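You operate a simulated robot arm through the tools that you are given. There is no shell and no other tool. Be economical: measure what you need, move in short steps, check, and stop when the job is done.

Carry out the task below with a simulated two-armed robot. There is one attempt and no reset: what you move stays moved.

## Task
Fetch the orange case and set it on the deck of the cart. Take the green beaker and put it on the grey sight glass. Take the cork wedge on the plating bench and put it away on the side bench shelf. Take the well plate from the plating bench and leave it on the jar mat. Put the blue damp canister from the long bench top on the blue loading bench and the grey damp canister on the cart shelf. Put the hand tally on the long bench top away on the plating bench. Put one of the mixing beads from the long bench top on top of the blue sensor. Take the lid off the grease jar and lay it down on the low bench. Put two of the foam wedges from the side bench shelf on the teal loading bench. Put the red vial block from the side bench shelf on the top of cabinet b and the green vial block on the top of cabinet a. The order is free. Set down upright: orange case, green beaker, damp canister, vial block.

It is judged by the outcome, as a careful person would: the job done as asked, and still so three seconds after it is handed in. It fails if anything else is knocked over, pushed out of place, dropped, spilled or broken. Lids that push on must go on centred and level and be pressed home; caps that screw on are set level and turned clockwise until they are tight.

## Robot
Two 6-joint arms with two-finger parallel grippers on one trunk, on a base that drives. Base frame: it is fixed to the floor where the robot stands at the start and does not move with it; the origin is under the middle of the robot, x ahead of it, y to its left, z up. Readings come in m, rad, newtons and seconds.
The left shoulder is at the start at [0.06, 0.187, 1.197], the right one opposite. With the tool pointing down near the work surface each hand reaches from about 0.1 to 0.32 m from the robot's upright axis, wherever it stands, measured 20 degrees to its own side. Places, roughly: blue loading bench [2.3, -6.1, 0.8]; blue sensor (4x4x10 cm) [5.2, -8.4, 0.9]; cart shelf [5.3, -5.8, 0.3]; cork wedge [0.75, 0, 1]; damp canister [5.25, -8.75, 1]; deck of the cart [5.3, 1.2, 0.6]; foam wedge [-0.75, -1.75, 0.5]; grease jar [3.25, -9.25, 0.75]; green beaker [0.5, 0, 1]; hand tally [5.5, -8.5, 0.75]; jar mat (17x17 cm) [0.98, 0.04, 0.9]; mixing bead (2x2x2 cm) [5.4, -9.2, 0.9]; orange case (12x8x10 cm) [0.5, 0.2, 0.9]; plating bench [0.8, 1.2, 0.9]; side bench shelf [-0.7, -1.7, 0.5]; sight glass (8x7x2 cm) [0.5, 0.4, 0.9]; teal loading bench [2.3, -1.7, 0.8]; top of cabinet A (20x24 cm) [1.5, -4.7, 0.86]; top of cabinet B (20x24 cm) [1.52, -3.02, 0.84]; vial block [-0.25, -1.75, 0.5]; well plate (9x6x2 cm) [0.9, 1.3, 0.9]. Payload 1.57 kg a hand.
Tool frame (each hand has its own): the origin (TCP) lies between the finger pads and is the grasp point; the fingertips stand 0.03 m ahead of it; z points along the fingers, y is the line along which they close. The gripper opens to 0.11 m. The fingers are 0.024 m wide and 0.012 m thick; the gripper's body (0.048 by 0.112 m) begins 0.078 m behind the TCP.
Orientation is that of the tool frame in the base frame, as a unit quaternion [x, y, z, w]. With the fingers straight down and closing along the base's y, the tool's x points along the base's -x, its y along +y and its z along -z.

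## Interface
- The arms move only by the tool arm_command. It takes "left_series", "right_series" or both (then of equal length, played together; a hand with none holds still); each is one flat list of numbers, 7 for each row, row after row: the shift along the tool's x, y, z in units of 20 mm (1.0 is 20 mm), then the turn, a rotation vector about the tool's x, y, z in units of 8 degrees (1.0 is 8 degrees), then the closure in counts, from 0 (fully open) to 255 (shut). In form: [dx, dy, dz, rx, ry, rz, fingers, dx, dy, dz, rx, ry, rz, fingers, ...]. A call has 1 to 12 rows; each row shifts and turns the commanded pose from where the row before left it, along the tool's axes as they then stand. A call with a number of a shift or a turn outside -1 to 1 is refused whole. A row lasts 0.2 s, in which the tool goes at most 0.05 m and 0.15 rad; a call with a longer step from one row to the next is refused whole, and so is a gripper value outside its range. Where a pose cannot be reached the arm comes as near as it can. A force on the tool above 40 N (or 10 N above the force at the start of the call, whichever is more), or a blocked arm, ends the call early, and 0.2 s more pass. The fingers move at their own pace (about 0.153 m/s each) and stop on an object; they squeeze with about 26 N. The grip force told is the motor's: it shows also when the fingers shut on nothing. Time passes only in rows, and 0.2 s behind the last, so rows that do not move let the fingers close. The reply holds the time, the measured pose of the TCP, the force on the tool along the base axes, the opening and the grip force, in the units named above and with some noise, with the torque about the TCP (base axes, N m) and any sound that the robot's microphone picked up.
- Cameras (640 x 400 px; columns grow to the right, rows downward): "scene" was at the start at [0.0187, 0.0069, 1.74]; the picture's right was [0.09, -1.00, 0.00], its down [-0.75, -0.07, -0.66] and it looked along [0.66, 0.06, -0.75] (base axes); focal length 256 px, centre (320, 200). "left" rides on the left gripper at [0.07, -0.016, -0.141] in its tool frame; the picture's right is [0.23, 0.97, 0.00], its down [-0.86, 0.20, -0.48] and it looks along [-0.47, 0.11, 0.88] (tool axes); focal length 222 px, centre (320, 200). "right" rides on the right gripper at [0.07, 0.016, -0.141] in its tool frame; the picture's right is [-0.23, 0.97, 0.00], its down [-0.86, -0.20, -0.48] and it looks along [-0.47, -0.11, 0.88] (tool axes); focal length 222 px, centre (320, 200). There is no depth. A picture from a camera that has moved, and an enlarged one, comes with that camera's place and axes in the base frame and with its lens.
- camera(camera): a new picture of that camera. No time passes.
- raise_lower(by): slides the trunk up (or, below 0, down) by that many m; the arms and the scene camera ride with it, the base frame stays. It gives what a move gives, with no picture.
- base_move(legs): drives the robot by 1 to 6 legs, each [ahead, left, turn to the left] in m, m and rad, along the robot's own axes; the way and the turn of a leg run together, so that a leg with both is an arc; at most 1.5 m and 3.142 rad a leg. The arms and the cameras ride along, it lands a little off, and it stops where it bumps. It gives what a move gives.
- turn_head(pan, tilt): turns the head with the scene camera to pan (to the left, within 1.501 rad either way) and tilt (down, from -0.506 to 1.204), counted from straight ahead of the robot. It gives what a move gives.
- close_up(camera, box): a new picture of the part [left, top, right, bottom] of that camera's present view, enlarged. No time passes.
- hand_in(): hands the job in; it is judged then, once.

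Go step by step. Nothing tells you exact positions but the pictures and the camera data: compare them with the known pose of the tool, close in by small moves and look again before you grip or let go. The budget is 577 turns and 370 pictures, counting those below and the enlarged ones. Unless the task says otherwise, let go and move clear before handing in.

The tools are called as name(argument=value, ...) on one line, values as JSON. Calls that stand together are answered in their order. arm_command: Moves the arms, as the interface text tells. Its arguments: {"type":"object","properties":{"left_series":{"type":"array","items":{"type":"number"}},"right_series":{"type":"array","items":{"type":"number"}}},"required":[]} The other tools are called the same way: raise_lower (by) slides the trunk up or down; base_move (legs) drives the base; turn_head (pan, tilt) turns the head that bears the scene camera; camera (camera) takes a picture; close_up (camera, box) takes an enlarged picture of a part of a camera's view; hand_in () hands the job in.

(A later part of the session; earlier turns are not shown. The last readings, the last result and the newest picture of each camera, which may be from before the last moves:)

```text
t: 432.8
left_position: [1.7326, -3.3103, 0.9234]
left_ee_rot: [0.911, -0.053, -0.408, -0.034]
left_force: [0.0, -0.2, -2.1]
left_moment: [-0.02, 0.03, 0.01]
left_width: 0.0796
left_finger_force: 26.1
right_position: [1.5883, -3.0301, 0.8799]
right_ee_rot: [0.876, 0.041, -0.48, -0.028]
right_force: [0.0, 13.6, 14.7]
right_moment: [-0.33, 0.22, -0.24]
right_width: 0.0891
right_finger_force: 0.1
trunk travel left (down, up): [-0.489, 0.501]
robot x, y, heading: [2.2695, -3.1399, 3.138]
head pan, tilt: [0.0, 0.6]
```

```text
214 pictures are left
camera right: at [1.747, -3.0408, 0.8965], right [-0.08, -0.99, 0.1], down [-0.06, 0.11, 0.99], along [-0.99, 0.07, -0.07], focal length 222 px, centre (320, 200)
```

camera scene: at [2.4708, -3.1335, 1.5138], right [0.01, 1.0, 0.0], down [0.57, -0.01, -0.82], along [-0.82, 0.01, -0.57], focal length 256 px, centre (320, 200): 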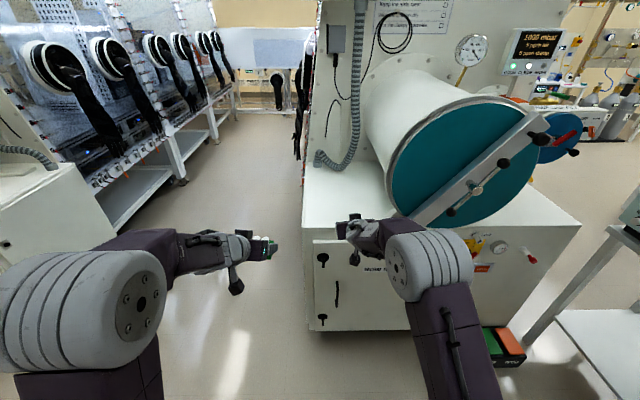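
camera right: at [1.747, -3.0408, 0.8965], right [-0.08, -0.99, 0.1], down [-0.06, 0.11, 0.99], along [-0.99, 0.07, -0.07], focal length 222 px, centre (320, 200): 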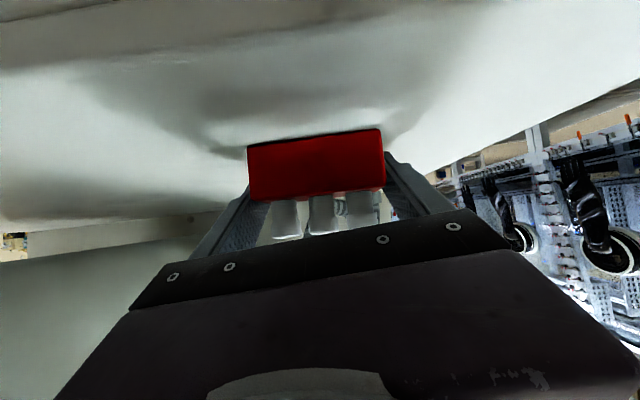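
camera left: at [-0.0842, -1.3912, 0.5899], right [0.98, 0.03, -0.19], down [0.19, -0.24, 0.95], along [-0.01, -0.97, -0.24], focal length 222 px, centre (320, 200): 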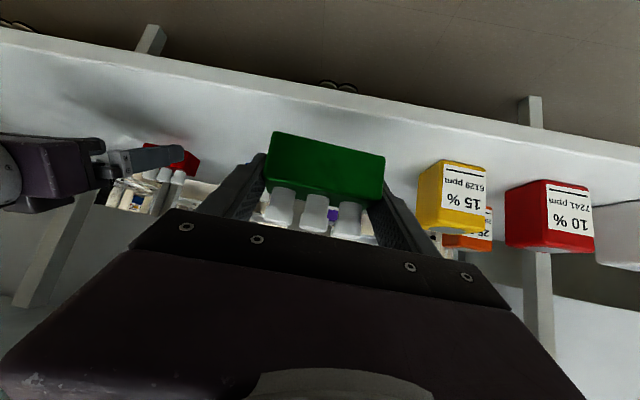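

A fingertip still presses the surface; raise 6 mm, finish opening, and back out.

raise_lower(by=0.006)

arm_command(right_series=[0, 0, 0, 0, 0, 0, 0, 0, 0, 0, 0, 0, 0, 0])

base_move(legs=[[-0.35, 0, 0]])

camera(camera="scene")

```text
t: 433.3
left_position: [1.7308, -3.3126, 0.9265]
left_ee_rot: [0.911, -0.052, -0.408, -0.035]
left_force: [1.1, -0.7, -2.8]
left_moment: [0.04, 0.01, 0.02]
left_width: 0.08
left_finger_force: 26.3
right_position: [1.5879, -3.0344, 0.8829]
right_ee_rot: [0.878, 0.044, -0.476, -0.027]
right_force: [-0.3, -0.4, 0.4]
right_moment: [-0.01, -0.02, -0.04]
right_width: 0.1017
right_finger_force: 0.0
trunk travel left (down, up): [-0.495, 0.495]
robot x, y, heading: [2.2686, -3.1409, 3.138]
head pan, tilt: [0.0, 0.6]
```

```text
t: 433.9
left_position: [1.7315, -3.3113, 0.9269]
left_ee_rot: [0.911, -0.053, -0.408, -0.035]
left_force: [-0.7, -0.5, -2.0]
left_moment: [-0.01, 0.01, -0.01]
left_width: 0.0799
left_finger_force: 26.2
right_position: [1.5881, -3.0336, 0.8849]
right_ee_rot: [0.877, 0.041, -0.478, -0.028]
right_force: [-0.4, 0.1, -0.1]
right_moment: [-0.05, -0.02, 0.0]
right_width: 0.1101
right_finger_force: 0.1
trunk travel left (down, up): [-0.495, 0.495]
robot x, y, heading: [2.2692, -3.1405, 3.14]
head pan, tilt: [0.0, 0.6]
```

```text
t: 436.2
left_position: [2.0813, -3.3103, 0.9276]
left_ee_rot: [0.91, -0.058, -0.408, -0.037]
left_force: [-0.4, 0.7, -2.3]
left_moment: [-0.03, -0.04, 0.02]
left_width: 0.0798
left_finger_force: 26.1
right_position: [1.9396, -3.0278, 0.885]
right_ee_rot: [0.876, 0.038, -0.48, -0.03]
right_force: [-1.3, 0.2, 0.2]
right_moment: [0.0, 0.03, 0.0]
right_width: 0.11
right_finger_force: 0.1
trunk travel left (down, up): [-0.495, 0.495]
robot x, y, heading: [2.619, -3.1427, 3.127]
head pan, tilt: [0.0, 0.6]
```

```text
213 pictures are left
camera scene: at [2.5917, -3.1425, 1.4309], right [0.01, 1.0, 0.0], down [0.56, -0.01, -0.83], along [-0.83, 0.01, -0.56], focal length 256 px, centre (320, 200)
```

scene: 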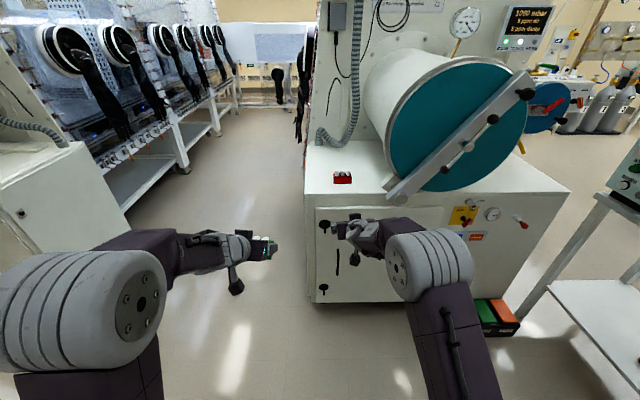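

Red block stands on cabinet B. Back off and slide along to cabinet A.

base_move(legs=[[-0.25, 0, 0.01], [0, 1.36, 0]])

raise_lower(by=0.06)

camera(camera="scene")

camera(camera="left")

```text
t: 444.6
left_position: [2.3512, -4.7259, 0.9263]
left_ee_rot: [0.912, -0.04, -0.408, -0.029]
left_force: [0.9, 0.6, -1.8]
left_moment: [-0.02, 0.0, 0.01]
left_width: 0.0798
left_finger_force: 25.9
right_position: [2.2007, -4.45, 0.8842]
right_ee_rot: [0.875, 0.054, -0.48, -0.021]
right_force: [-1.0, 1.2, -0.7]
right_moment: [0.01, 0.01, -0.03]
right_width: 0.1098
right_finger_force: 0.1
trunk travel left (down, up): [-0.495, 0.495]
robot x, y, heading: [2.8843, -4.5387, -3.114]
head pan, tilt: [0.0, 0.6]
```

```text
t: 445.6
left_position: [2.3517, -4.7253, 0.9879]
left_ee_rot: [0.912, -0.04, -0.408, -0.029]
left_force: [-0.5, 0.7, -2.5]
left_moment: [-0.03, -0.04, 0.01]
left_width: 0.0797
left_finger_force: 26.0
right_position: [2.2004, -4.4517, 0.9448]
right_ee_rot: [0.876, 0.054, -0.479, -0.021]
right_force: [0.0, 0.0, -0.6]
right_moment: [0.05, 0.0, -0.02]
right_width: 0.11
right_finger_force: 0.0
trunk travel left (down, up): [-0.555, 0.435]
robot x, y, heading: [2.8821, -4.5383, -3.115]
head pan, tilt: [0.0, 0.6]
```

```text
212 pictures are left
camera scene: at [2.8558, -4.5407, 1.4908], right [-0.02, 1.0, 0.0], down [0.57, 0.01, -0.82], along [-0.82, -0.02, -0.57], focal length 256 px, centre (320, 200)
```

scene: 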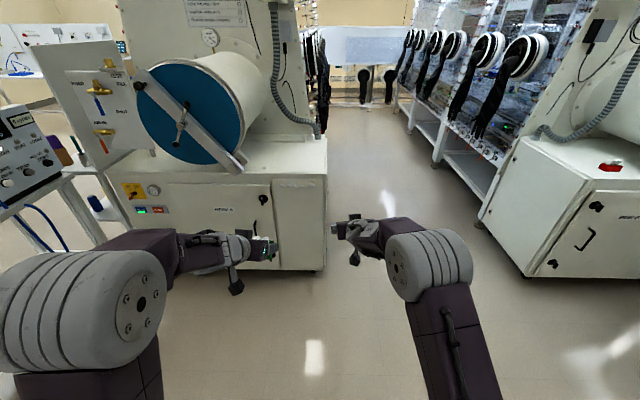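

```text
211 pictures are left
camera left: at [2.5049, -4.7257, 1.0297], right [0.05, -0.98, -0.19], down [-0.23, -0.2, 0.95], along [-0.97, -0.01, -0.24], focal length 222 px, centre (320, 200)
```

left: 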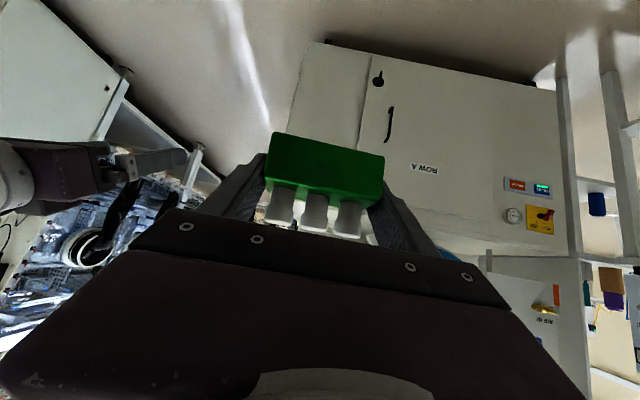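

Cabinet A's free top is y −4.54…−4.9, front x≈1.74. Straighten and drive in.

base_move(legs=[[0, 0, -0.025], [0.55, 0, 0]])

camera(camera="left")

camera(camera="scene")

```text
t: 449.1
left_position: [1.7879, -4.7089, 0.9865]
left_ee_rot: [0.911, -0.056, -0.408, -0.037]
left_force: [-0.2, 0.6, -2.5]
left_moment: [0.0, 0.0, 0.04]
left_width: 0.0799
left_finger_force: 26.1
right_position: [1.6437, -4.4286, 0.9448]
right_ee_rot: [0.877, 0.04, -0.478, -0.029]
right_force: [-0.2, 0.1, -0.4]
right_moment: [0.01, 0.01, 0.0]
right_width: 0.11
right_finger_force: 0.1
trunk travel left (down, up): [-0.555, 0.435]
robot x, y, heading: [2.3242, -4.5364, 3.135]
head pan, tilt: [0.0, 0.6]
```

```text
210 pictures are left
camera left: at [1.9407, -4.713, 1.0297], right [0.03, -0.98, -0.19], down [-0.24, -0.19, 0.95], along [-0.97, 0.02, -0.24], focal length 222 px, centre (320, 200)
```

left: 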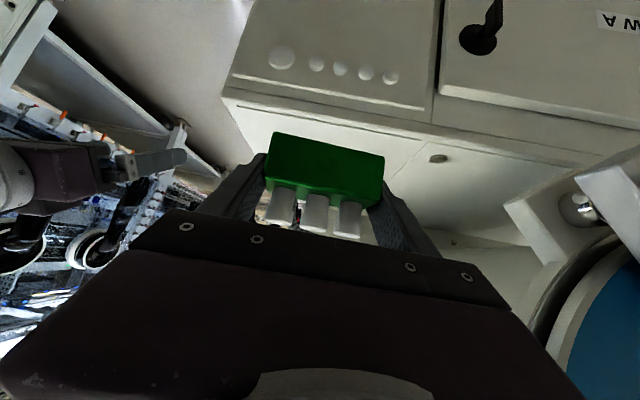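

```text
209 pictures are left
camera scene: at [2.2968, -4.5381, 1.4908], right [0.0, 1.0, 0.0], down [0.57, 0.0, -0.82], along [-0.82, 0.0, -0.57], focal length 256 px, centre (320, 200)
```

scene: 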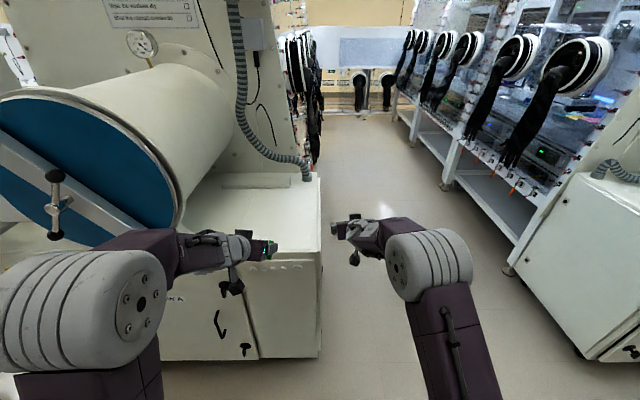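

Advance the last 0.2 m and lower.

base_move(legs=[[0.205, 0, 0]])

raise_lower(by=-0.07)

camera(camera="left")

close_up(camera="scene", box=[180, 150, 380, 300])

```text
t: 450.7
left_position: [1.5882, -4.7056, 0.987]
left_ee_rot: [0.911, -0.055, -0.408, -0.036]
left_force: [-0.5, -0.8, -2.3]
left_moment: [-0.01, -0.03, 0.0]
left_width: 0.0796
left_finger_force: 26.9
right_position: [1.4446, -4.4247, 0.944]
right_ee_rot: [0.877, 0.039, -0.479, -0.029]
right_force: [0.0, -0.2, 0.8]
right_moment: [0.03, -0.01, 0.01]
right_width: 0.11
right_finger_force: 0.1
trunk travel left (down, up): [-0.555, 0.435]
robot x, y, heading: [2.1274, -4.5368, 3.132]
head pan, tilt: [0.0, 0.6]
```

```text
t: 451.8
left_position: [1.5871, -4.7055, 0.9165]
left_ee_rot: [0.911, -0.056, -0.407, -0.036]
left_force: [-0.2, -0.1, -1.3]
left_moment: [-0.04, -0.06, -0.01]
left_width: 0.0799
left_finger_force: 26.1
right_position: [1.445, -4.4244, 0.8742]
right_ee_rot: [0.877, 0.038, -0.479, -0.03]
right_force: [0.4, -0.6, -0.4]
right_moment: [0.02, -0.04, 0.0]
right_width: 0.1097
right_finger_force: 0.0
trunk travel left (down, up): [-0.485, 0.505]
robot x, y, heading: [2.1266, -4.5364, 3.137]
head pan, tilt: [0.0, 0.6]
```

```text
208 pictures are left
camera left: at [1.7408, -4.7101, 0.9599], right [0.02, -0.98, -0.19], down [-0.24, -0.19, 0.95], along [-0.97, 0.02, -0.24], focal length 222 px, centre (320, 200)
```

left: 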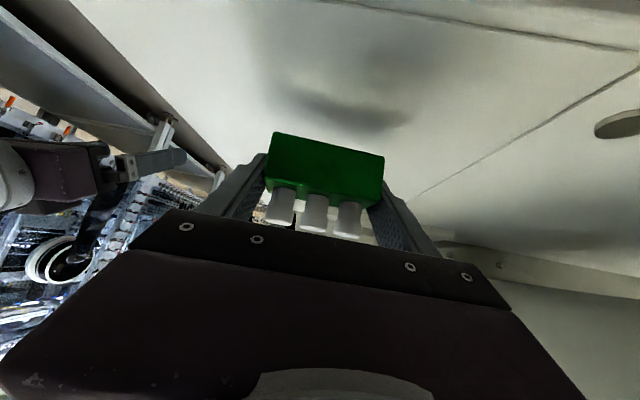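

```text
2.67 times, centred on (280, 225) of scene
camera zoom: at [2.0978, -4.5366, 1.4209], right [0.01, 1.0, 0.0], down [0.57, 0.0, -0.82], along [-0.82, 0.01, -0.57], focal length 683 px, centre (427, 133)
```

zoom: 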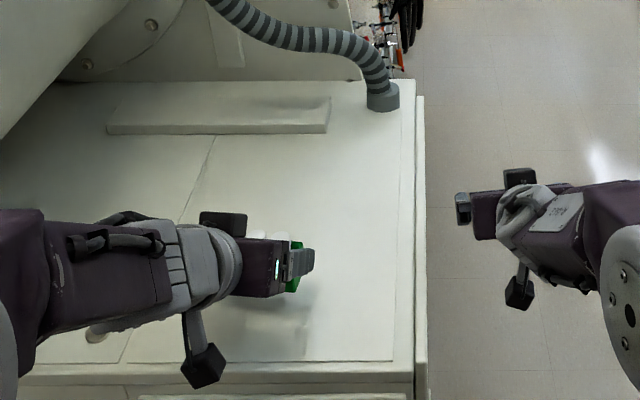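

raise_lower(by=-0.018)

raise_lower(by=-0.006)

raise_lower(by=-0.006)

```text
t: 452.4
left_position: [1.5875, -4.7051, 0.8998]
left_ee_rot: [0.911, -0.056, -0.408, -0.036]
left_force: [0.2, 0.9, -2.5]
left_moment: [0.0, -0.01, 0.0]
left_width: 0.08
left_finger_force: 25.7
right_position: [1.4461, -4.4246, 0.8574]
right_ee_rot: [0.876, 0.04, -0.479, -0.029]
right_force: [0.0, -0.4, 1.4]
right_moment: [-0.01, 0.02, -0.02]
right_width: 0.1096
right_finger_force: 0.0
trunk travel left (down, up): [-0.467, 0.523]
robot x, y, heading: [2.1278, -4.5362, 3.133]
head pan, tilt: [0.0, 0.6]
```

```text
t: 453.0
left_position: [1.5891, -4.7049, 0.8928]
left_ee_rot: [0.91, -0.056, -0.408, -0.036]
left_force: [-0.2, 0.0, -2.8]
left_moment: [0.0, 0.01, 0.07]
left_width: 0.0799
left_finger_force: 25.8
right_position: [1.4458, -4.4253, 0.8503]
right_ee_rot: [0.876, 0.039, -0.48, -0.03]
right_force: [0.0, 0.1, -0.6]
right_moment: [0.02, 0.01, -0.01]
right_width: 0.1099
right_finger_force: 0.0
trunk travel left (down, up): [-0.461, 0.529]
robot x, y, heading: [2.1222, -4.5362, 3.135]
head pan, tilt: [0.0, 0.6]
```

```text
t: 453.5
left_position: [1.5865, -4.704, 0.8867]
left_ee_rot: [0.911, -0.055, -0.407, -0.036]
left_force: [0.3, -0.2, -2.5]
left_moment: [0.01, -0.03, -0.04]
left_width: 0.0797
left_finger_force: 25.7
right_position: [1.4455, -4.424, 0.8452]
right_ee_rot: [0.876, 0.039, -0.479, -0.03]
right_force: [0.1, 0.3, 0.8]
right_moment: [-0.01, -0.01, -0.01]
right_width: 0.11
right_finger_force: 0.0
trunk travel left (down, up): [-0.455, 0.535]
robot x, y, heading: [2.1269, -4.5407, 3.134]
head pan, tilt: [0.0, 0.6]
```

raise_lower(by=-0.006)

raise_lower(by=-0.006)

```text
t: 454.1
left_position: [1.5864, -4.7051, 0.8826]
left_ee_rot: [0.91, -0.056, -0.41, -0.035]
left_force: [-3.7, -0.5, 7.2]
left_moment: [-0.46, 0.01, -0.12]
left_width: 0.0799
left_finger_force: 25.7
right_position: [1.4458, -4.4241, 0.8392]
right_ee_rot: [0.876, 0.039, -0.479, -0.029]
right_force: [1.0, 0.3, 0.2]
right_moment: [0.01, 0.0, 0.04]
right_width: 0.1101
right_finger_force: 0.1
trunk travel left (down, up): [-0.449, 0.541]
robot x, y, heading: [2.1264, -4.5376, 3.131]
head pan, tilt: [0.0, 0.6]
```

```text
t: 454.6
left_position: [1.5886, -4.7046, 0.8793]
left_ee_rot: [0.909, -0.056, -0.411, -0.035]
left_force: [-4.9, -2.4, 29.1]
left_moment: [-1.09, 0.37, -0.02]
left_width: 0.0797
left_finger_force: 26.0
right_position: [1.447, -4.4227, 0.8366]
right_ee_rot: [0.876, 0.039, -0.48, -0.029]
right_force: [0.1, 0.1, 0.7]
right_moment: [0.01, 0.01, 0.0]
right_width: 0.1101
right_finger_force: 0.0
trunk travel left (down, up): [-0.443, 0.547]
robot x, y, heading: [2.1261, -4.5363, 3.135]
head pan, tilt: [0.0, 0.6]
```

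Seated. Ease, release, raise a bit, back out.

raise_lower(by=0.006)

arm_command(left_series=[0, 0, 0, 0, 0, 0, 40, 0, 0, 0, 0, 0, 0, 10, 0, 0, 0, 0, 0, 0, 10])

raise_lower(by=0.004)

camera(camera="left")

```text
t: 455.2
left_position: [1.5886, -4.7046, 0.8794]
left_ee_rot: [0.911, -0.056, -0.407, -0.037]
left_force: [-2.4, 1.2, 8.1]
left_moment: [-0.34, 0.4, -0.1]
left_width: 0.0798
left_finger_force: 26.1
right_position: [1.4465, -4.4241, 0.839]
right_ee_rot: [0.876, 0.039, -0.479, -0.029]
right_force: [0.6, 0.0, -0.1]
right_moment: [0.02, 0.0, 0.0]
right_width: 0.1099
right_finger_force: 0.1
trunk travel left (down, up): [-0.449, 0.541]
robot x, y, heading: [2.1233, -4.5341, 3.133]
head pan, tilt: [0.0, 0.6]
```

```text
t: 456.0
left_position: [1.5882, -4.7054, 0.8818]
left_ee_rot: [0.911, -0.056, -0.407, -0.036]
left_force: [0.6, -0.1, -0.2]
left_moment: [-0.02, -0.04, -0.01]
left_width: 0.1056
left_finger_force: 0.0
right_position: [1.4459, -4.4246, 0.8384]
right_ee_rot: [0.876, 0.039, -0.479, -0.029]
right_force: [0.7, 0.3, -0.7]
right_moment: [0.0, 0.01, 0.01]
right_width: 0.1101
right_finger_force: 0.0
trunk travel left (down, up): [-0.449, 0.541]
robot x, y, heading: [2.1238, -4.5349, 3.132]
head pan, tilt: [0.0, 0.6]
```

```text
t: 456.5
left_position: [1.5882, -4.7042, 0.8837]
left_ee_rot: [0.911, -0.055, -0.407, -0.036]
left_force: [0.4, -0.2, 0.6]
left_moment: [-0.02, 0.03, 0.0]
left_width: 0.1057
left_finger_force: 0.1
right_position: [1.4452, -4.4239, 0.8426]
right_ee_rot: [0.876, 0.039, -0.479, -0.029]
right_force: [-0.2, 0.1, -0.2]
right_moment: [-0.02, -0.03, -0.02]
right_width: 0.11
right_finger_force: 0.0
trunk travel left (down, up): [-0.453, 0.537]
robot x, y, heading: [2.1287, -4.5334, 3.133]
head pan, tilt: [0.0, 0.6]
```

```text
206 pictures are left
camera left: at [1.7409, -4.7101, 0.928], right [0.02, -0.98, -0.19], down [-0.24, -0.19, 0.95], along [-0.97, 0.02, -0.24], focal length 222 px, centre (320, 200)
```

left: 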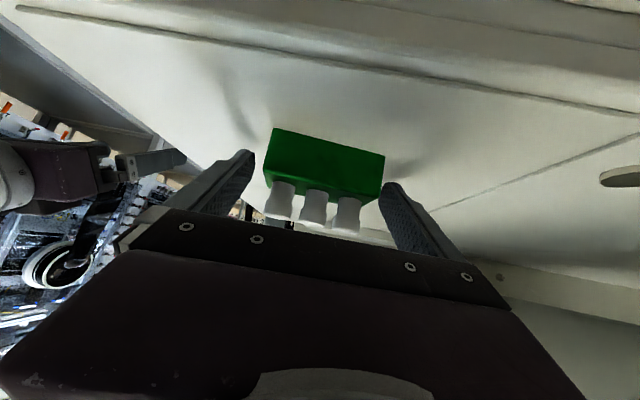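

Green block stands free on cabinet A. Back off, turn, and head toward the long bench.

base_move(legs=[[-1.2, 0, 0], [0, 0, 1.571]])

camera(camera="scene")

```text
t: 466.4
left_position: [3.4693, -5.1042, 0.8846]
left_ee_rot: [0.688, 0.599, -0.316, 0.26]
left_force: [0.4, 0.0, -0.3]
left_moment: [-0.01, 0.01, 0.02]
left_width: 0.1058
left_finger_force: 0.2
right_position: [3.1871, -5.2412, 0.8428]
right_ee_rot: [0.597, 0.643, -0.362, 0.315]
right_force: [0.1, 0.0, 0.2]
right_moment: [0.01, 0.0, 0.02]
right_width: 0.1101
right_finger_force: 0.1
trunk travel left (down, up): [-0.453, 0.537]
robot x, y, heading: [3.3056, -4.5632, -1.595]
head pan, tilt: [0.0, 0.6]
```

```text
205 pictures are left
camera scene: at [3.3084, -4.5923, 1.3889], right [-1.0, 0.02, 0.0], down [0.01, 0.56, -0.83], along [-0.02, -0.82, -0.56], focal length 256 px, centre (320, 200)
```

scene: 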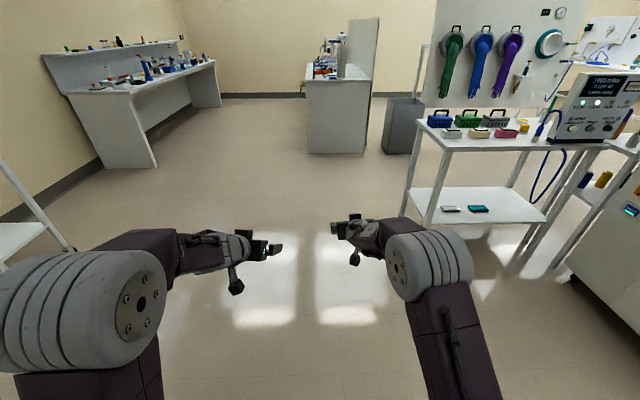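

The blue loading bench is on the right, the jar's bench ahead, and the long bench at the far left. Drive toward the long bench.

raise_lower(by=0.25)

base_move(legs=[[1.4, 0, 0.02], [0.9, 0, 0], [0, 0.95, 0], [0, 0, 1.575], [0, -1.2, 0]])

camera(camera="scene")

```text
t: 469.0
left_position: [3.4686, -5.104, 1.1347]
left_ee_rot: [0.688, 0.599, -0.317, 0.26]
left_force: [0.3, 0.1, 0.3]
left_moment: [0.0, 0.0, 0.01]
left_width: 0.1058
left_finger_force: 0.0
right_position: [3.1866, -5.242, 1.0937]
right_ee_rot: [0.597, 0.643, -0.362, 0.316]
right_force: [0.6, -0.5, 0.7]
right_moment: [-0.02, -0.03, 0.01]
right_width: 0.11
right_finger_force: 0.1
trunk travel left (down, up): [-0.703, 0.287]
robot x, y, heading: [3.3079, -4.5636, -1.598]
head pan, tilt: [0.0, 0.6]
```

```text
t: 494.4
left_position: [4.8313, -7.8318, 1.1356]
left_ee_rot: [0.019, 0.912, -0.02, 0.409]
left_force: [-0.2, -0.1, 0.4]
left_moment: [0.01, 0.0, 0.02]
left_width: 0.1052
left_finger_force: 0.0
right_position: [4.9948, -8.0992, 1.0926]
right_ee_rot: [-0.073, 0.874, -0.011, 0.481]
right_force: [0.5, -0.6, 0.4]
right_moment: [-0.01, -0.02, 0.05]
right_width: 0.11
right_finger_force: 0.0
trunk travel left (down, up): [-0.703, 0.287]
robot x, y, heading: [4.3093, -8.0411, 0.072]
head pan, tilt: [0.0, 0.6]
```

```text
204 pictures are left
camera scene: at [4.3373, -8.0416, 1.6389], right [0.07, -1.0, 0.0], down [-0.56, -0.04, -0.83], along [0.82, 0.06, -0.57], focal length 256 px, centre (320, 200)
```

scene: 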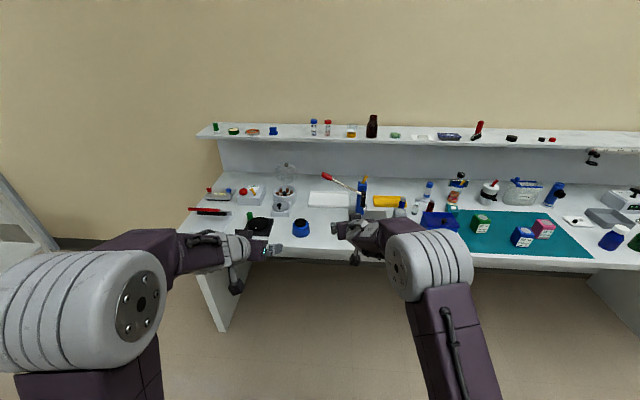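

Good view of the long bench. Straighten, slide right 0.55 m, and zoom.

base_move(legs=[[0, 0, -0.07], [0, -0.6, 0]])

camera(camera="scene")

close_up(camera="scene", box=[180, 140, 420, 270])

close_up(camera="scene", box=[400, 140, 640, 270])

```text
t: 498.2
left_position: [4.8459, -8.4655, 1.1357]
left_ee_rot: [0.051, 0.911, -0.034, 0.407]
left_force: [0.5, -0.1, -1.3]
left_moment: [0.0, 0.01, 0.0]
left_width: 0.1055
left_finger_force: 0.0
right_position: [4.9911, -8.7435, 1.0944]
right_ee_rot: [-0.043, 0.876, -0.028, 0.479]
right_force: [-0.2, 0.1, -1.4]
right_moment: [0.0, 0.0, -0.02]
right_width: 0.11
right_finger_force: 0.1
trunk travel left (down, up): [-0.703, 0.287]
robot x, y, heading: [4.3059, -8.6412, -0.001]
head pan, tilt: [0.0, 0.6]
```

```text
203 pictures are left
camera scene: at [4.3384, -8.6389, 1.6389], right [0.0, -1.0, 0.0], down [-0.56, 0.0, -0.83], along [0.83, 0.0, -0.56], focal length 256 px, centre (320, 200)
```

scene: 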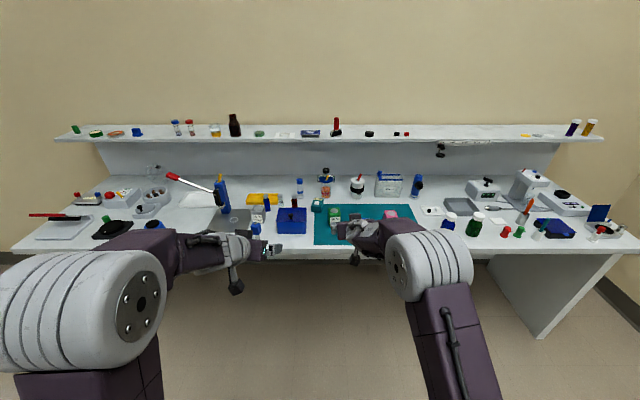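

```text
2.67 times, centred on (300, 205) of scene
camera zoom: at [4.3384, -8.6389, 1.6389], right [0.0, -1.0, 0.0], down [-0.56, 0.0, -0.83], along [0.83, 0.0, -0.56], focal length 683 px, centre (373, 187)
```

zoom: 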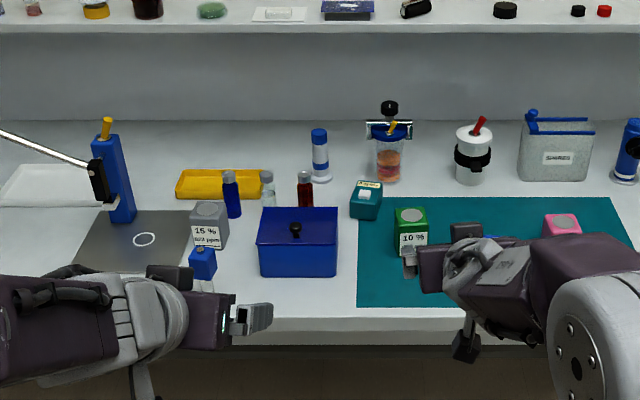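

```text
2.67 times, centred on (520, 205) of scene
camera zoom: at [4.3384, -8.6389, 1.6389], right [0.0, -1.0, 0.0], down [-0.56, 0.0, -0.83], along [0.83, 0.0, -0.56], focal length 683 px, centre (-213, 187)
```

zoom: 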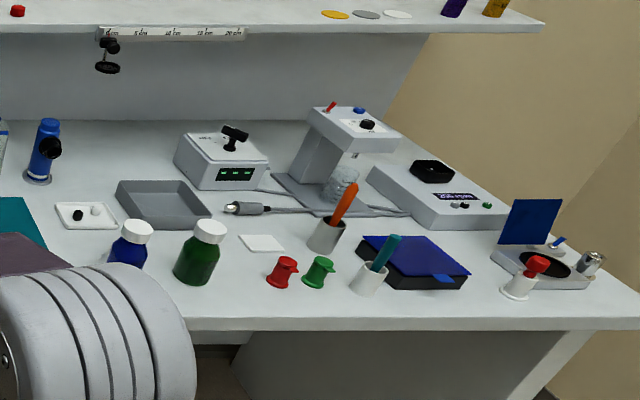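

Blue and grey damp canisters, blue sensor, and a bead tray are visible. I'll zoom further to find the hand tally, and clear the view of the mat.

close_up(camera="scene", box=[280, 160, 360, 220])

close_up(camera="scene", box=[200, 180, 290, 245])

close_up(camera="right", box=[0, 0, 640, 400])

```text
6.67 times, centred on (320, 190) of scene
camera zoom: at [4.3384, -8.6389, 1.6389], right [0.0, -1.0, 0.0], down [-0.56, 0.0, -0.83], along [0.83, 0.0, -0.56], focal length 1707 px, centre (320, 267)
```

zoom: 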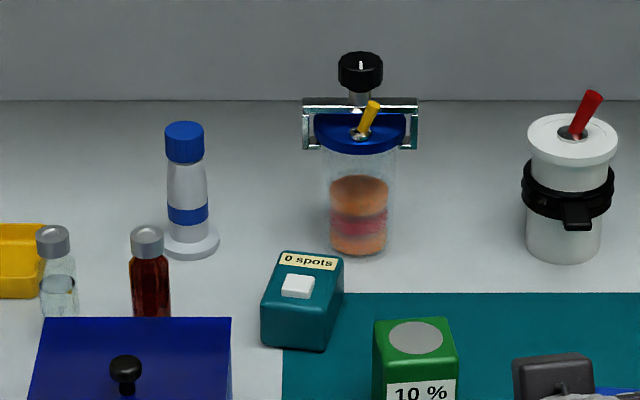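

```text
6.15 times, centred on (245, 212) of scene
camera zoom: at [4.3384, -8.6389, 1.6389], right [0.0, -1.0, 0.0], down [-0.56, 0.0, -0.83], along [0.83, 0.0, -0.56], focal length 1576 px, centre (782, 123)
```

zoom: 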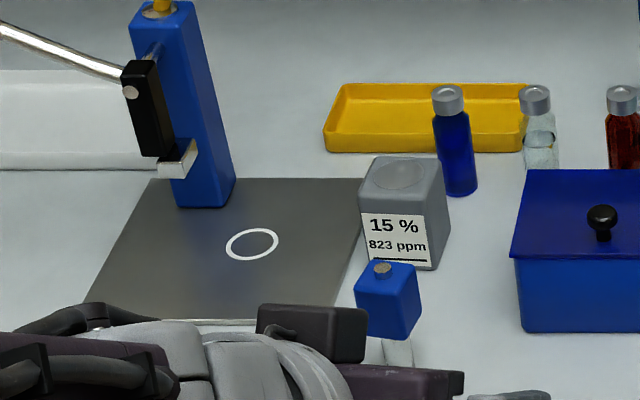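

```text
1.00 times, centred on (320, 200) of right (not enlarged: the box is as wide or as high as the picture)
camera zoom: at [4.8342, -8.7344, 1.1098], right [0.07, 0.99, 0.1], down [0.07, -0.11, 0.99], along [1.0, -0.07, -0.07], focal length 222 px, centre (320, 200)
```

zoom: 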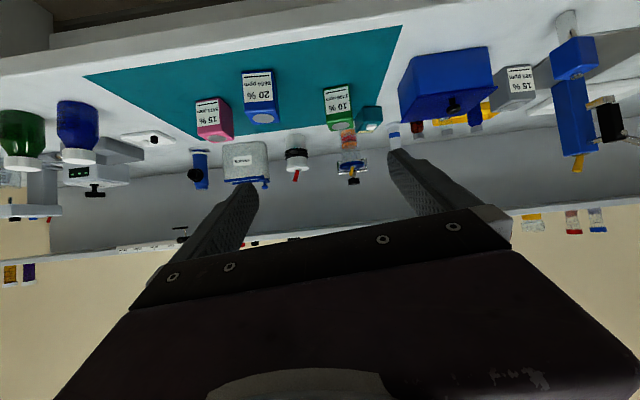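

The teal “0 spots” box is the hand tally (≈(5.40,−8.63)). Blue canister ≈(5.21,−8.85), grey ≈(5.29,−8.35), sensor ≈(5.16,−8.37), beads ≈(5.40,−9.19). Bring both hands to point straight down and raise the trunk.

arm_command(left_series=[0, 0, -0.5, 0, 1, 0, 0, 0, 0, -0.5, 0, 1, 0, 0, 0, 0, -0.5, 0, 1, 0, 0, 0, 0, -0.5, 0, 1, 0, 0, 0, 0, 0, 0, 1, 0, 0, 0, 0, 0, 0, 1, 0, 0, 1, 0, 0, 0, 0, -0.75, 0, 1, 0, 0, 0, 0, 0, 0, 1, 0, 0, 0, 0, 0, 0, 1, 0, 0, 0, 0, 0, 0], right_series=[0, 0, -0.5, 0, 1, 0, 0, 0, 0, -0.5, 0, 1, 0, 0, 0, 0, -0.5, 0, 1, 0, 0, 0, 0, -0.5, 0, 1, 0, 0, 0, 0, 0, 0, 1, 0, 0, 0, 0, 0, 0, 1, 0, 0, 0, 0, 0, 0, 1, 0, 0, 1, 0, 0, 0, 0.15, 0.7, 0, 1, 0, 0, 0, 0, 0, 0, 1, 0, 0, 0, 0, 0, 0])

raise_lower(by=0.12)

base_move(legs=[[0, -0.45, 0]])

camera(camera="right")

camera(camera="scene")

```text
t: 500.4
left_position: [4.7352, -8.44, 1.1088]
left_ee_rot: [0.037, 0.985, -0.091, 0.144]
left_force: [0.0, -0.1, -0.6]
left_moment: [-0.01, -0.02, -0.02]
left_width: 0.1103
left_finger_force: 0.1
left hand out of reach, approached as far as the arm can: row 1, 2, 4, 5, 6
right_position: [4.8751, -8.7613, 1.0889]
right_ee_rot: [0.049, 0.99, -0.061, 0.116]
right_force: [0.5, 0.5, 0.1]
right_moment: [0.02, -0.02, 0.03]
right_width: 0.11
right_finger_force: 0.1
right hand out of reach, approached as far as the arm can: row 1, 2, 3, 6, 7
trunk travel left (down, up): [-0.703, 0.287]
robot x, y, heading: [4.3098, -8.6379, -0.002]
head pan, tilt: [0.0, 0.6]
```

```text
t: 501.9
left_position: [4.7383, -8.44, 1.2297]
left_ee_rot: [0.037, 0.985, -0.091, 0.143]
left_force: [-0.1, -0.2, 0.4]
left_moment: [0.01, -0.02, -0.02]
left_width: 0.1097
left_finger_force: 0.0
right_position: [4.8781, -8.7629, 1.2096]
right_ee_rot: [0.047, 0.99, -0.061, 0.115]
right_force: [-0.2, -0.2, 0.2]
right_moment: [0.0, 0.0, 0.02]
right_width: 0.11
right_finger_force: 0.1
trunk travel left (down, up): [-0.823, 0.167]
robot x, y, heading: [4.3087, -8.6387, 0.0]
head pan, tilt: [0.0, 0.6]
```

```text
t: 504.6
left_position: [4.7385, -8.9038, 1.2301]
left_ee_rot: [0.047, 0.984, -0.093, 0.142]
left_force: [-0.1, -0.3, 0.0]
left_moment: [0.03, 0.0, -0.01]
left_width: 0.1102
left_finger_force: 0.2
right_position: [4.8692, -9.2277, 1.2088]
right_ee_rot: [0.059, 0.99, -0.063, 0.115]
right_force: [-0.3, 0.9, 0.5]
right_moment: [-0.03, 0.0, -0.04]
right_width: 0.1103
right_finger_force: 0.0
trunk travel left (down, up): [-0.823, 0.167]
robot x, y, heading: [4.3016, -9.0952, -0.024]
head pan, tilt: [0.0, 0.6]
```

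```text
197 pictures are left
camera right: at [4.7745, -9.186, 1.3272], right [0.35, 0.94, -0.06], down [0.7, -0.22, 0.68], along [0.63, -0.28, -0.73], focal length 222 px, centre (320, 200)
```

right: 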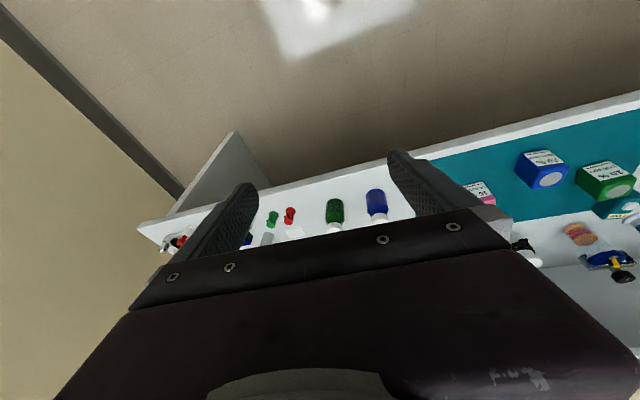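

```text
196 pictures are left
camera scene: at [4.3335, -9.0925, 1.7589], right [-0.02, -1.0, 0.0], down [-0.56, 0.01, -0.83], along [0.82, -0.02, -0.56], focal length 256 px, centre (320, 200)
```

scene: 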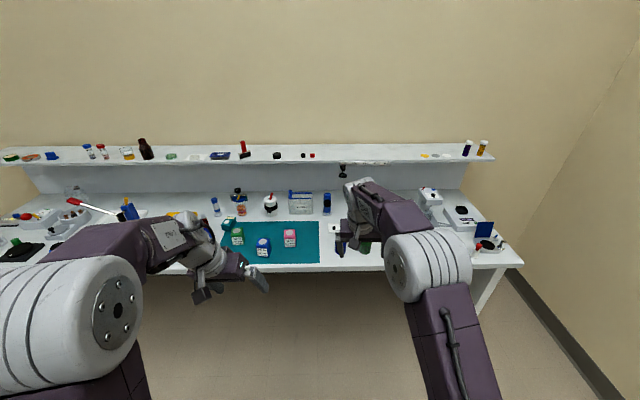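

Level both tools precisely, then drive to the bench so the right hand comes over the bead tray.

arm_command(left_series=[0, 0, 0, -0.41, 0.7, 0, 0, 0, 0, 0, -0.41, 0.7, 0, 0, 0, 0, 0, -0.41, 0.7, 0, 0], right_series=[0, 0, 0, -0.4, 0.85, 0, 60, 0, 0, 0, -0.4, 0.85, 0, 100, 0, 0, 0, 0, 0, 0, 100])

base_move(legs=[[0.43, 0, 0.024]])

camera(camera="right")

camera(camera="left")

```text
t: 505.4
left_position: [4.7364, -8.9048, 1.2303]
left_ee_rot: [0.048, 0.988, -0.081, 0.121]
left_force: [-0.9, 0.7, 0.1]
left_moment: [-0.02, -0.03, 0.0]
left_width: 0.11
left_finger_force: 0.0
left hand out of reach, approached as far as the arm can: row 1, 2, 3
right_position: [4.8692, -9.2299, 1.2092]
right_ee_rot: [0.058, 0.998, 0.001, 0.0]
right_force: [-0.1, 0.0, 0.1]
right_moment: [-0.03, -0.03, 0.0]
right_width: 0.067
right_finger_force: 0.1
trunk travel left (down, up): [-0.823, 0.167]
robot x, y, heading: [4.3035, -9.0913, -0.014]
head pan, tilt: [0.0, 0.6]
```

```text
t: 508.0
left_position: [5.1514, -8.8946, 1.2294]
left_ee_rot: [0.033, 0.989, -0.079, 0.122]
left_force: [-0.8, -0.2, -0.1]
left_moment: [-0.01, -0.01, 0.0]
left_width: 0.1103
left_finger_force: 0.0
right_position: [5.295, -9.2163, 1.2088]
right_ee_rot: [0.044, 0.999, 0.0, 0.001]
right_force: [0.4, -0.5, 0.3]
right_moment: [0.0, -0.02, -0.03]
right_width: 0.067
right_finger_force: 0.0
trunk travel left (down, up): [-0.823, 0.167]
robot x, y, heading: [4.7236, -9.0928, 0.012]
head pan, tilt: [0.0, 0.6]
```

```text
195 pictures are left
camera right: at [5.2273, -9.1933, 1.3508], right [0.31, 0.95, 0.0], down [0.83, -0.27, 0.48], along [0.46, -0.15, -0.88], focal length 222 px, centre (320, 200)
```

right: 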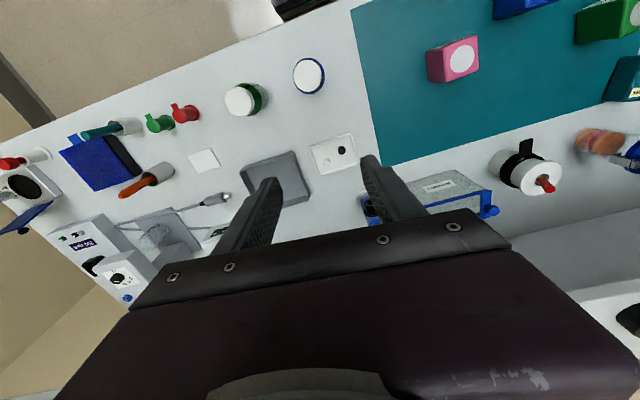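

```text
194 pictures are left
camera left: at [5.0503, -8.8838, 1.3515], right [-0.14, 0.97, -0.2], down [0.73, 0.24, 0.64], along [0.67, -0.06, -0.74], focal length 222 px, centre (320, 200)
```

left: 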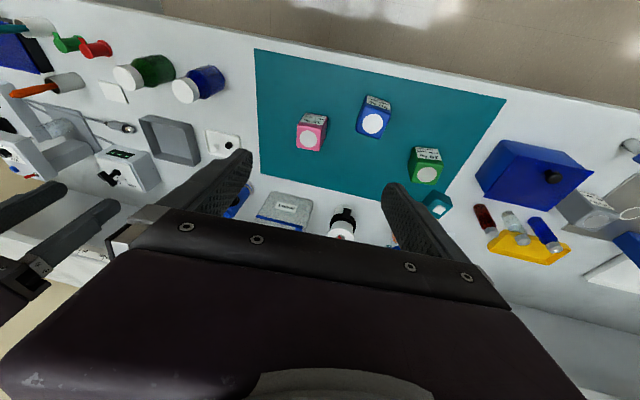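

close_up(camera="right", box=[290, 120, 390, 185])

close_up(camera="left", box=[190, 110, 270, 165])

```text
6.15 times, centred on (340, 152) of right
camera zoom: at [5.2273, -9.1933, 1.3508], right [0.31, 0.95, 0.0], down [0.83, -0.27, 0.48], along [0.46, -0.15, -0.88], focal length 1367 px, centre (197, 492)
```

zoom: 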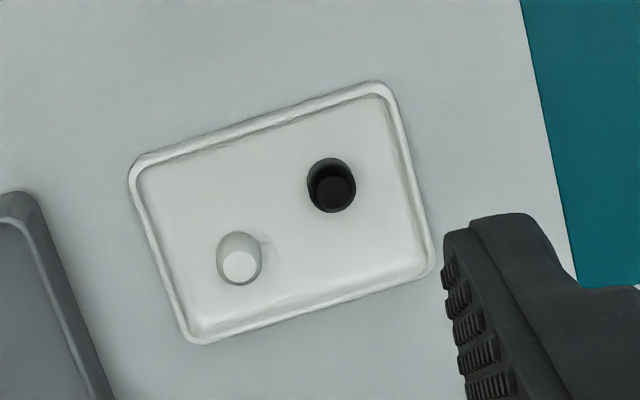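

```text
7.27 times, centred on (230, 138) of left
camera zoom: at [5.0503, -8.8838, 1.3515], right [-0.14, 0.97, -0.2], down [0.73, 0.24, 0.64], along [0.67, -0.06, -0.74], focal length 1615 px, centre (974, 654)
```

zoom: 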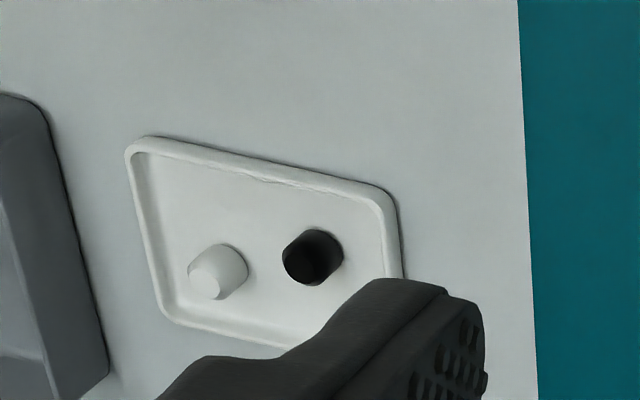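

Beads are small standing cylinders: black (5.376, −9.191), white (5.392, −9.231), z≈0.868. I'll move over the black one and turn the gripper so the fingers pass beside the white one.

arm_command(right_series=[-0.98, 0.4, 1, 0, 0, 0, 100, -0.98, 0.4, 1, 0, 0, 0, 100, -0.98, 0.4, 1, 0, 0, 0, 130, -0.98, 0.4, 1, 0, 0, 0, 150, 0, 0, 0.3, 0, 0, 1, 170, 0, 0, 0.3, 0, 0, 1, 170, 0, 0, 0.3, 0, 0, 1, 170, 0, 0, 0.3, 0, 0, 1, 170, 0, 0, 0.3, 0, 0, 1, 170, 0, 0, 0.3, 0, 0, 1, 170, 0, 0, 0.3, 0, 0, 1, 170, 0, 0, 0, 0, 0, 0.9, 170])

camera(camera="right")

```text
t: 510.6
left_position: [5.1532, -8.8946, 1.2296]
left_ee_rot: [0.033, 0.989, -0.079, 0.121]
left_force: [0.7, 0.8, -0.4]
left_moment: [0.01, -0.01, -0.01]
left_width: 0.1101
left_finger_force: 0.0
right_position: [5.3193, -9.1973, 1.0837]
right_ee_rot: [0.562, 0.827, 0.0, 0.0]
right_force: [0.6, -0.5, -0.4]
right_moment: [-0.01, 0.0, 0.02]
right_width: 0.0364
right_finger_force: 0.2
right hand out of reach, approached as far as the arm can: row 1, 2, 3, 4
trunk travel left (down, up): [-0.823, 0.167]
robot x, y, heading: [4.7245, -9.097, 0.009]
head pan, tilt: [0.0, 0.6]
```

```text
191 pictures are left
camera right: at [5.3097, -9.1279, 1.2246], right [0.99, 0.15, 0.0], down [0.13, -0.87, 0.48], along [0.07, -0.47, -0.88], focal length 222 px, centre (320, 200)
```

right: 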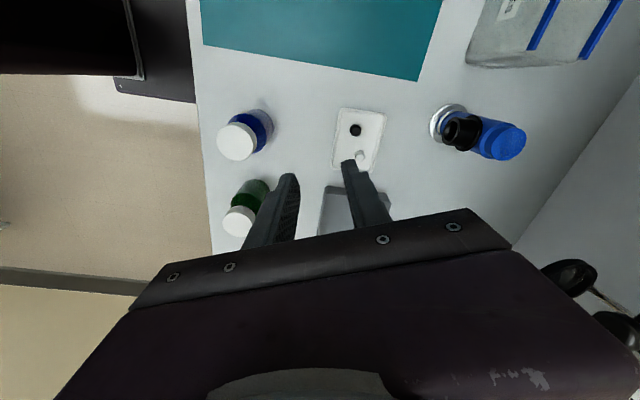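

The arm was at its reach limit; drive the base 5.5 cm closer.

base_move(legs=[[0.057, 0.005, -0.01]])

close_up(camera="right", box=[240, 80, 440, 220])

```text
t: 511.6
left_position: [5.202, -8.8932, 1.2322]
left_ee_rot: [0.038, 0.988, -0.079, 0.124]
left_force: [-1.1, -0.2, 0.1]
left_moment: [0.02, -0.09, 0.0]
left_width: 0.1098
left_finger_force: 0.0
right_position: [5.3671, -9.1991, 1.0881]
right_ee_rot: [0.564, 0.826, 0.002, 0.004]
right_force: [-1.0, 0.5, 0.1]
right_moment: [0.01, -0.04, 0.02]
right_width: 0.0366
right_finger_force: 0.1
trunk travel left (down, up): [-0.823, 0.167]
robot x, y, heading: [4.7789, -9.0907, 0.003]
head pan, tilt: [0.0, 0.6]
```

```text
2.86 times, centred on (340, 150) of right
camera zoom: at [5.3576, -9.1286, 1.229], right [0.99, 0.14, 0.01], down [0.12, -0.87, 0.48], along [0.07, -0.47, -0.88], focal length 635 px, centre (263, 343)
```

zoom: 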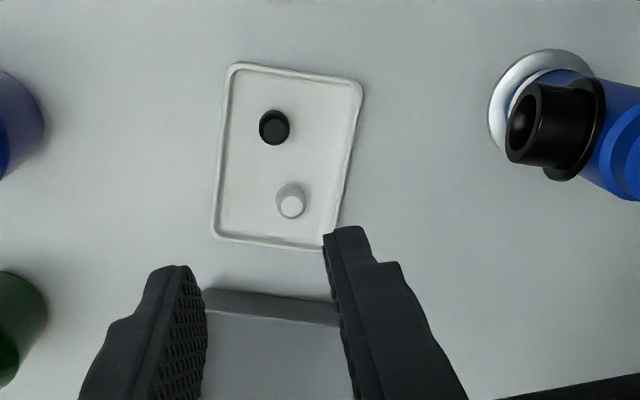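

Black bead at (5.374, −9.189). Trim and descend partway.

arm_command(right_series=[0.31, 0.52, 1, 0, 0, 0, 175, 0, 0, 1, 0, 0, 0, 175, 0, 0, 1, 0, 0, 0, 175, 0, 0, 1, 0, 0, 0, 175, 0, 0, 1, 0, 0, 0, 175, 0, 0, 1, 0, 0, 0, 175])

close_up(camera="right", box=[220, 80, 420, 220])

```text
t: 513.0
left_position: [5.2116, -8.8928, 1.2285]
left_ee_rot: [0.037, 0.989, -0.08, 0.122]
left_force: [0.1, 0.7, -0.1]
left_moment: [0.05, 0.0, 0.0]
left_width: 0.1101
left_finger_force: 0.0
right_position: [5.3696, -9.1914, 0.9634]
right_ee_rot: [0.564, 0.826, 0.0, 0.0]
right_force: [-0.7, 0.2, -0.5]
right_moment: [0.01, 0.05, -0.01]
right_width: 0.0347
right_finger_force: 0.0
right hand out of reach, approached as far as the arm can: row 1, 5
trunk travel left (down, up): [-0.823, 0.167]
robot x, y, heading: [4.7826, -9.0925, 0.001]
head pan, tilt: [0.0, 0.6]
```

```text
2.86 times, centred on (320, 150) of right
camera zoom: at [5.3606, -9.1209, 1.1048], right [0.99, 0.14, 0.0], down [0.12, -0.87, 0.48], along [0.07, -0.47, -0.88], focal length 635 px, centre (320, 343)
```

zoom: 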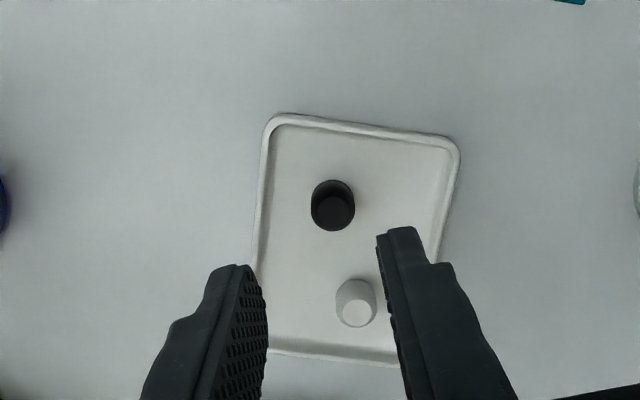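

At the reach limit again; shift the base 3 cm forward and recompute.

arm_command(right_series=[0.55, -1, 0, 0, 0, 0, 175, 0.2, -0.35, 0, 0, 0, 0, 175])

base_move(legs=[[0.035, 0, 0]])

close_up(camera="right", box=[220, 80, 420, 220])

```text
t: 513.5
left_position: [5.2119, -8.8925, 1.2297]
left_ee_rot: [0.037, 0.989, -0.079, 0.121]
left_force: [-0.3, 0.4, -0.1]
left_moment: [-0.02, -0.05, -0.03]
left_width: 0.1099
left_finger_force: 0.0
right_position: [5.3637, -9.1827, 0.9583]
right_ee_rot: [0.564, 0.826, -0.001, -0.001]
right_force: [1.2, -0.7, -0.3]
right_moment: [0.0, 0.03, 0.02]
right_width: 0.0344
right_finger_force: 0.1
right hand out of reach, approached as far as the arm can: row 1, 2
trunk travel left (down, up): [-0.823, 0.167]
robot x, y, heading: [4.7828, -9.0882, 0.002]
head pan, tilt: [0.0, 0.6]
```

```text
t: 514.4
left_position: [5.2382, -8.8931, 1.2334]
left_ee_rot: [0.038, 0.988, -0.079, 0.125]
left_force: [-1.2, -0.4, 0.2]
left_moment: [-0.01, -0.05, 0.03]
left_width: 0.1099
left_finger_force: 0.0
right_position: [5.3937, -9.1834, 0.9637]
right_ee_rot: [0.565, 0.825, 0.001, 0.002]
right_force: [-1.4, -0.1, 0.4]
right_moment: [0.0, -0.05, 0.03]
right_width: 0.0344
right_finger_force: 0.0
trunk travel left (down, up): [-0.823, 0.167]
robot x, y, heading: [4.8199, -9.0907, -0.004]
head pan, tilt: [0.0, 0.6]
```

```text
2.86 times, centred on (320, 150) of right
camera zoom: at [5.3831, -9.1129, 1.1044], right [0.99, 0.14, 0.0], down [0.12, -0.87, 0.48], along [0.07, -0.47, -0.88], focal length 635 px, centre (320, 343)
```

zoom: 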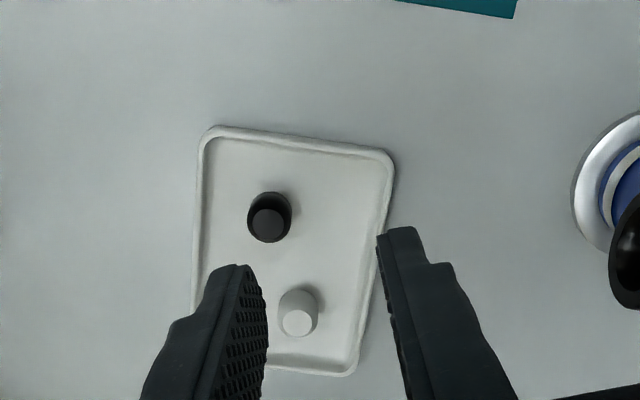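

Trim −18 mm in x, then descend to the bead.

arm_command(right_series=[0.14, -0.91, 0, 0, 0, 0, 178, 0, 0, 1, 0, 0, 0, 178, 0, 0, 1, 0, 0, 0, 178])

close_up(camera="right", box=[220, 100, 420, 240])

```text
t: 515.2
left_position: [5.2479, -8.8941, 1.2297]
left_ee_rot: [0.038, 0.989, -0.079, 0.12]
left_force: [0.6, -0.1, -0.2]
left_moment: [-0.03, 0.02, 0.01]
left_width: 0.1102
left_finger_force: 0.1
right_position: [5.3949, -9.1846, 0.9195]
right_ee_rot: [0.565, 0.825, -0.001, -0.002]
right_force: [0.6, -0.4, 0.1]
right_moment: [0.0, 0.03, 0.0]
right_width: 0.033
right_finger_force: 0.2
right hand out of reach, approached as far as the arm can: row 1, 3
trunk travel left (down, up): [-0.823, 0.167]
robot x, y, heading: [4.8186, -9.0936, -0.001]
head pan, tilt: [0.0, 0.6]
```

```text
2.86 times, centred on (320, 170) of right
camera zoom: at [5.3856, -9.1145, 1.0612], right [0.99, 0.14, 0.0], down [0.13, -0.87, 0.48], along [0.06, -0.47, -0.88], focal length 635 px, centre (320, 286)
```

zoom: 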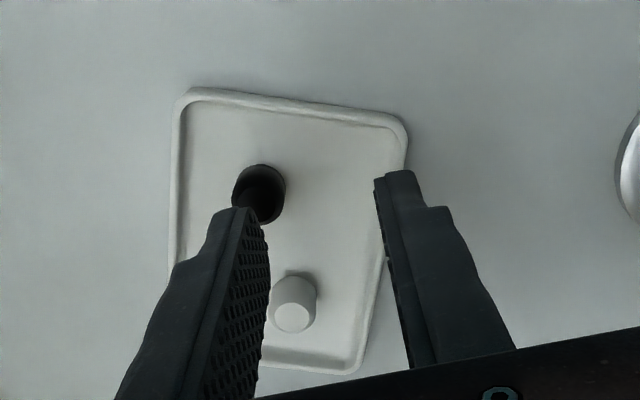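

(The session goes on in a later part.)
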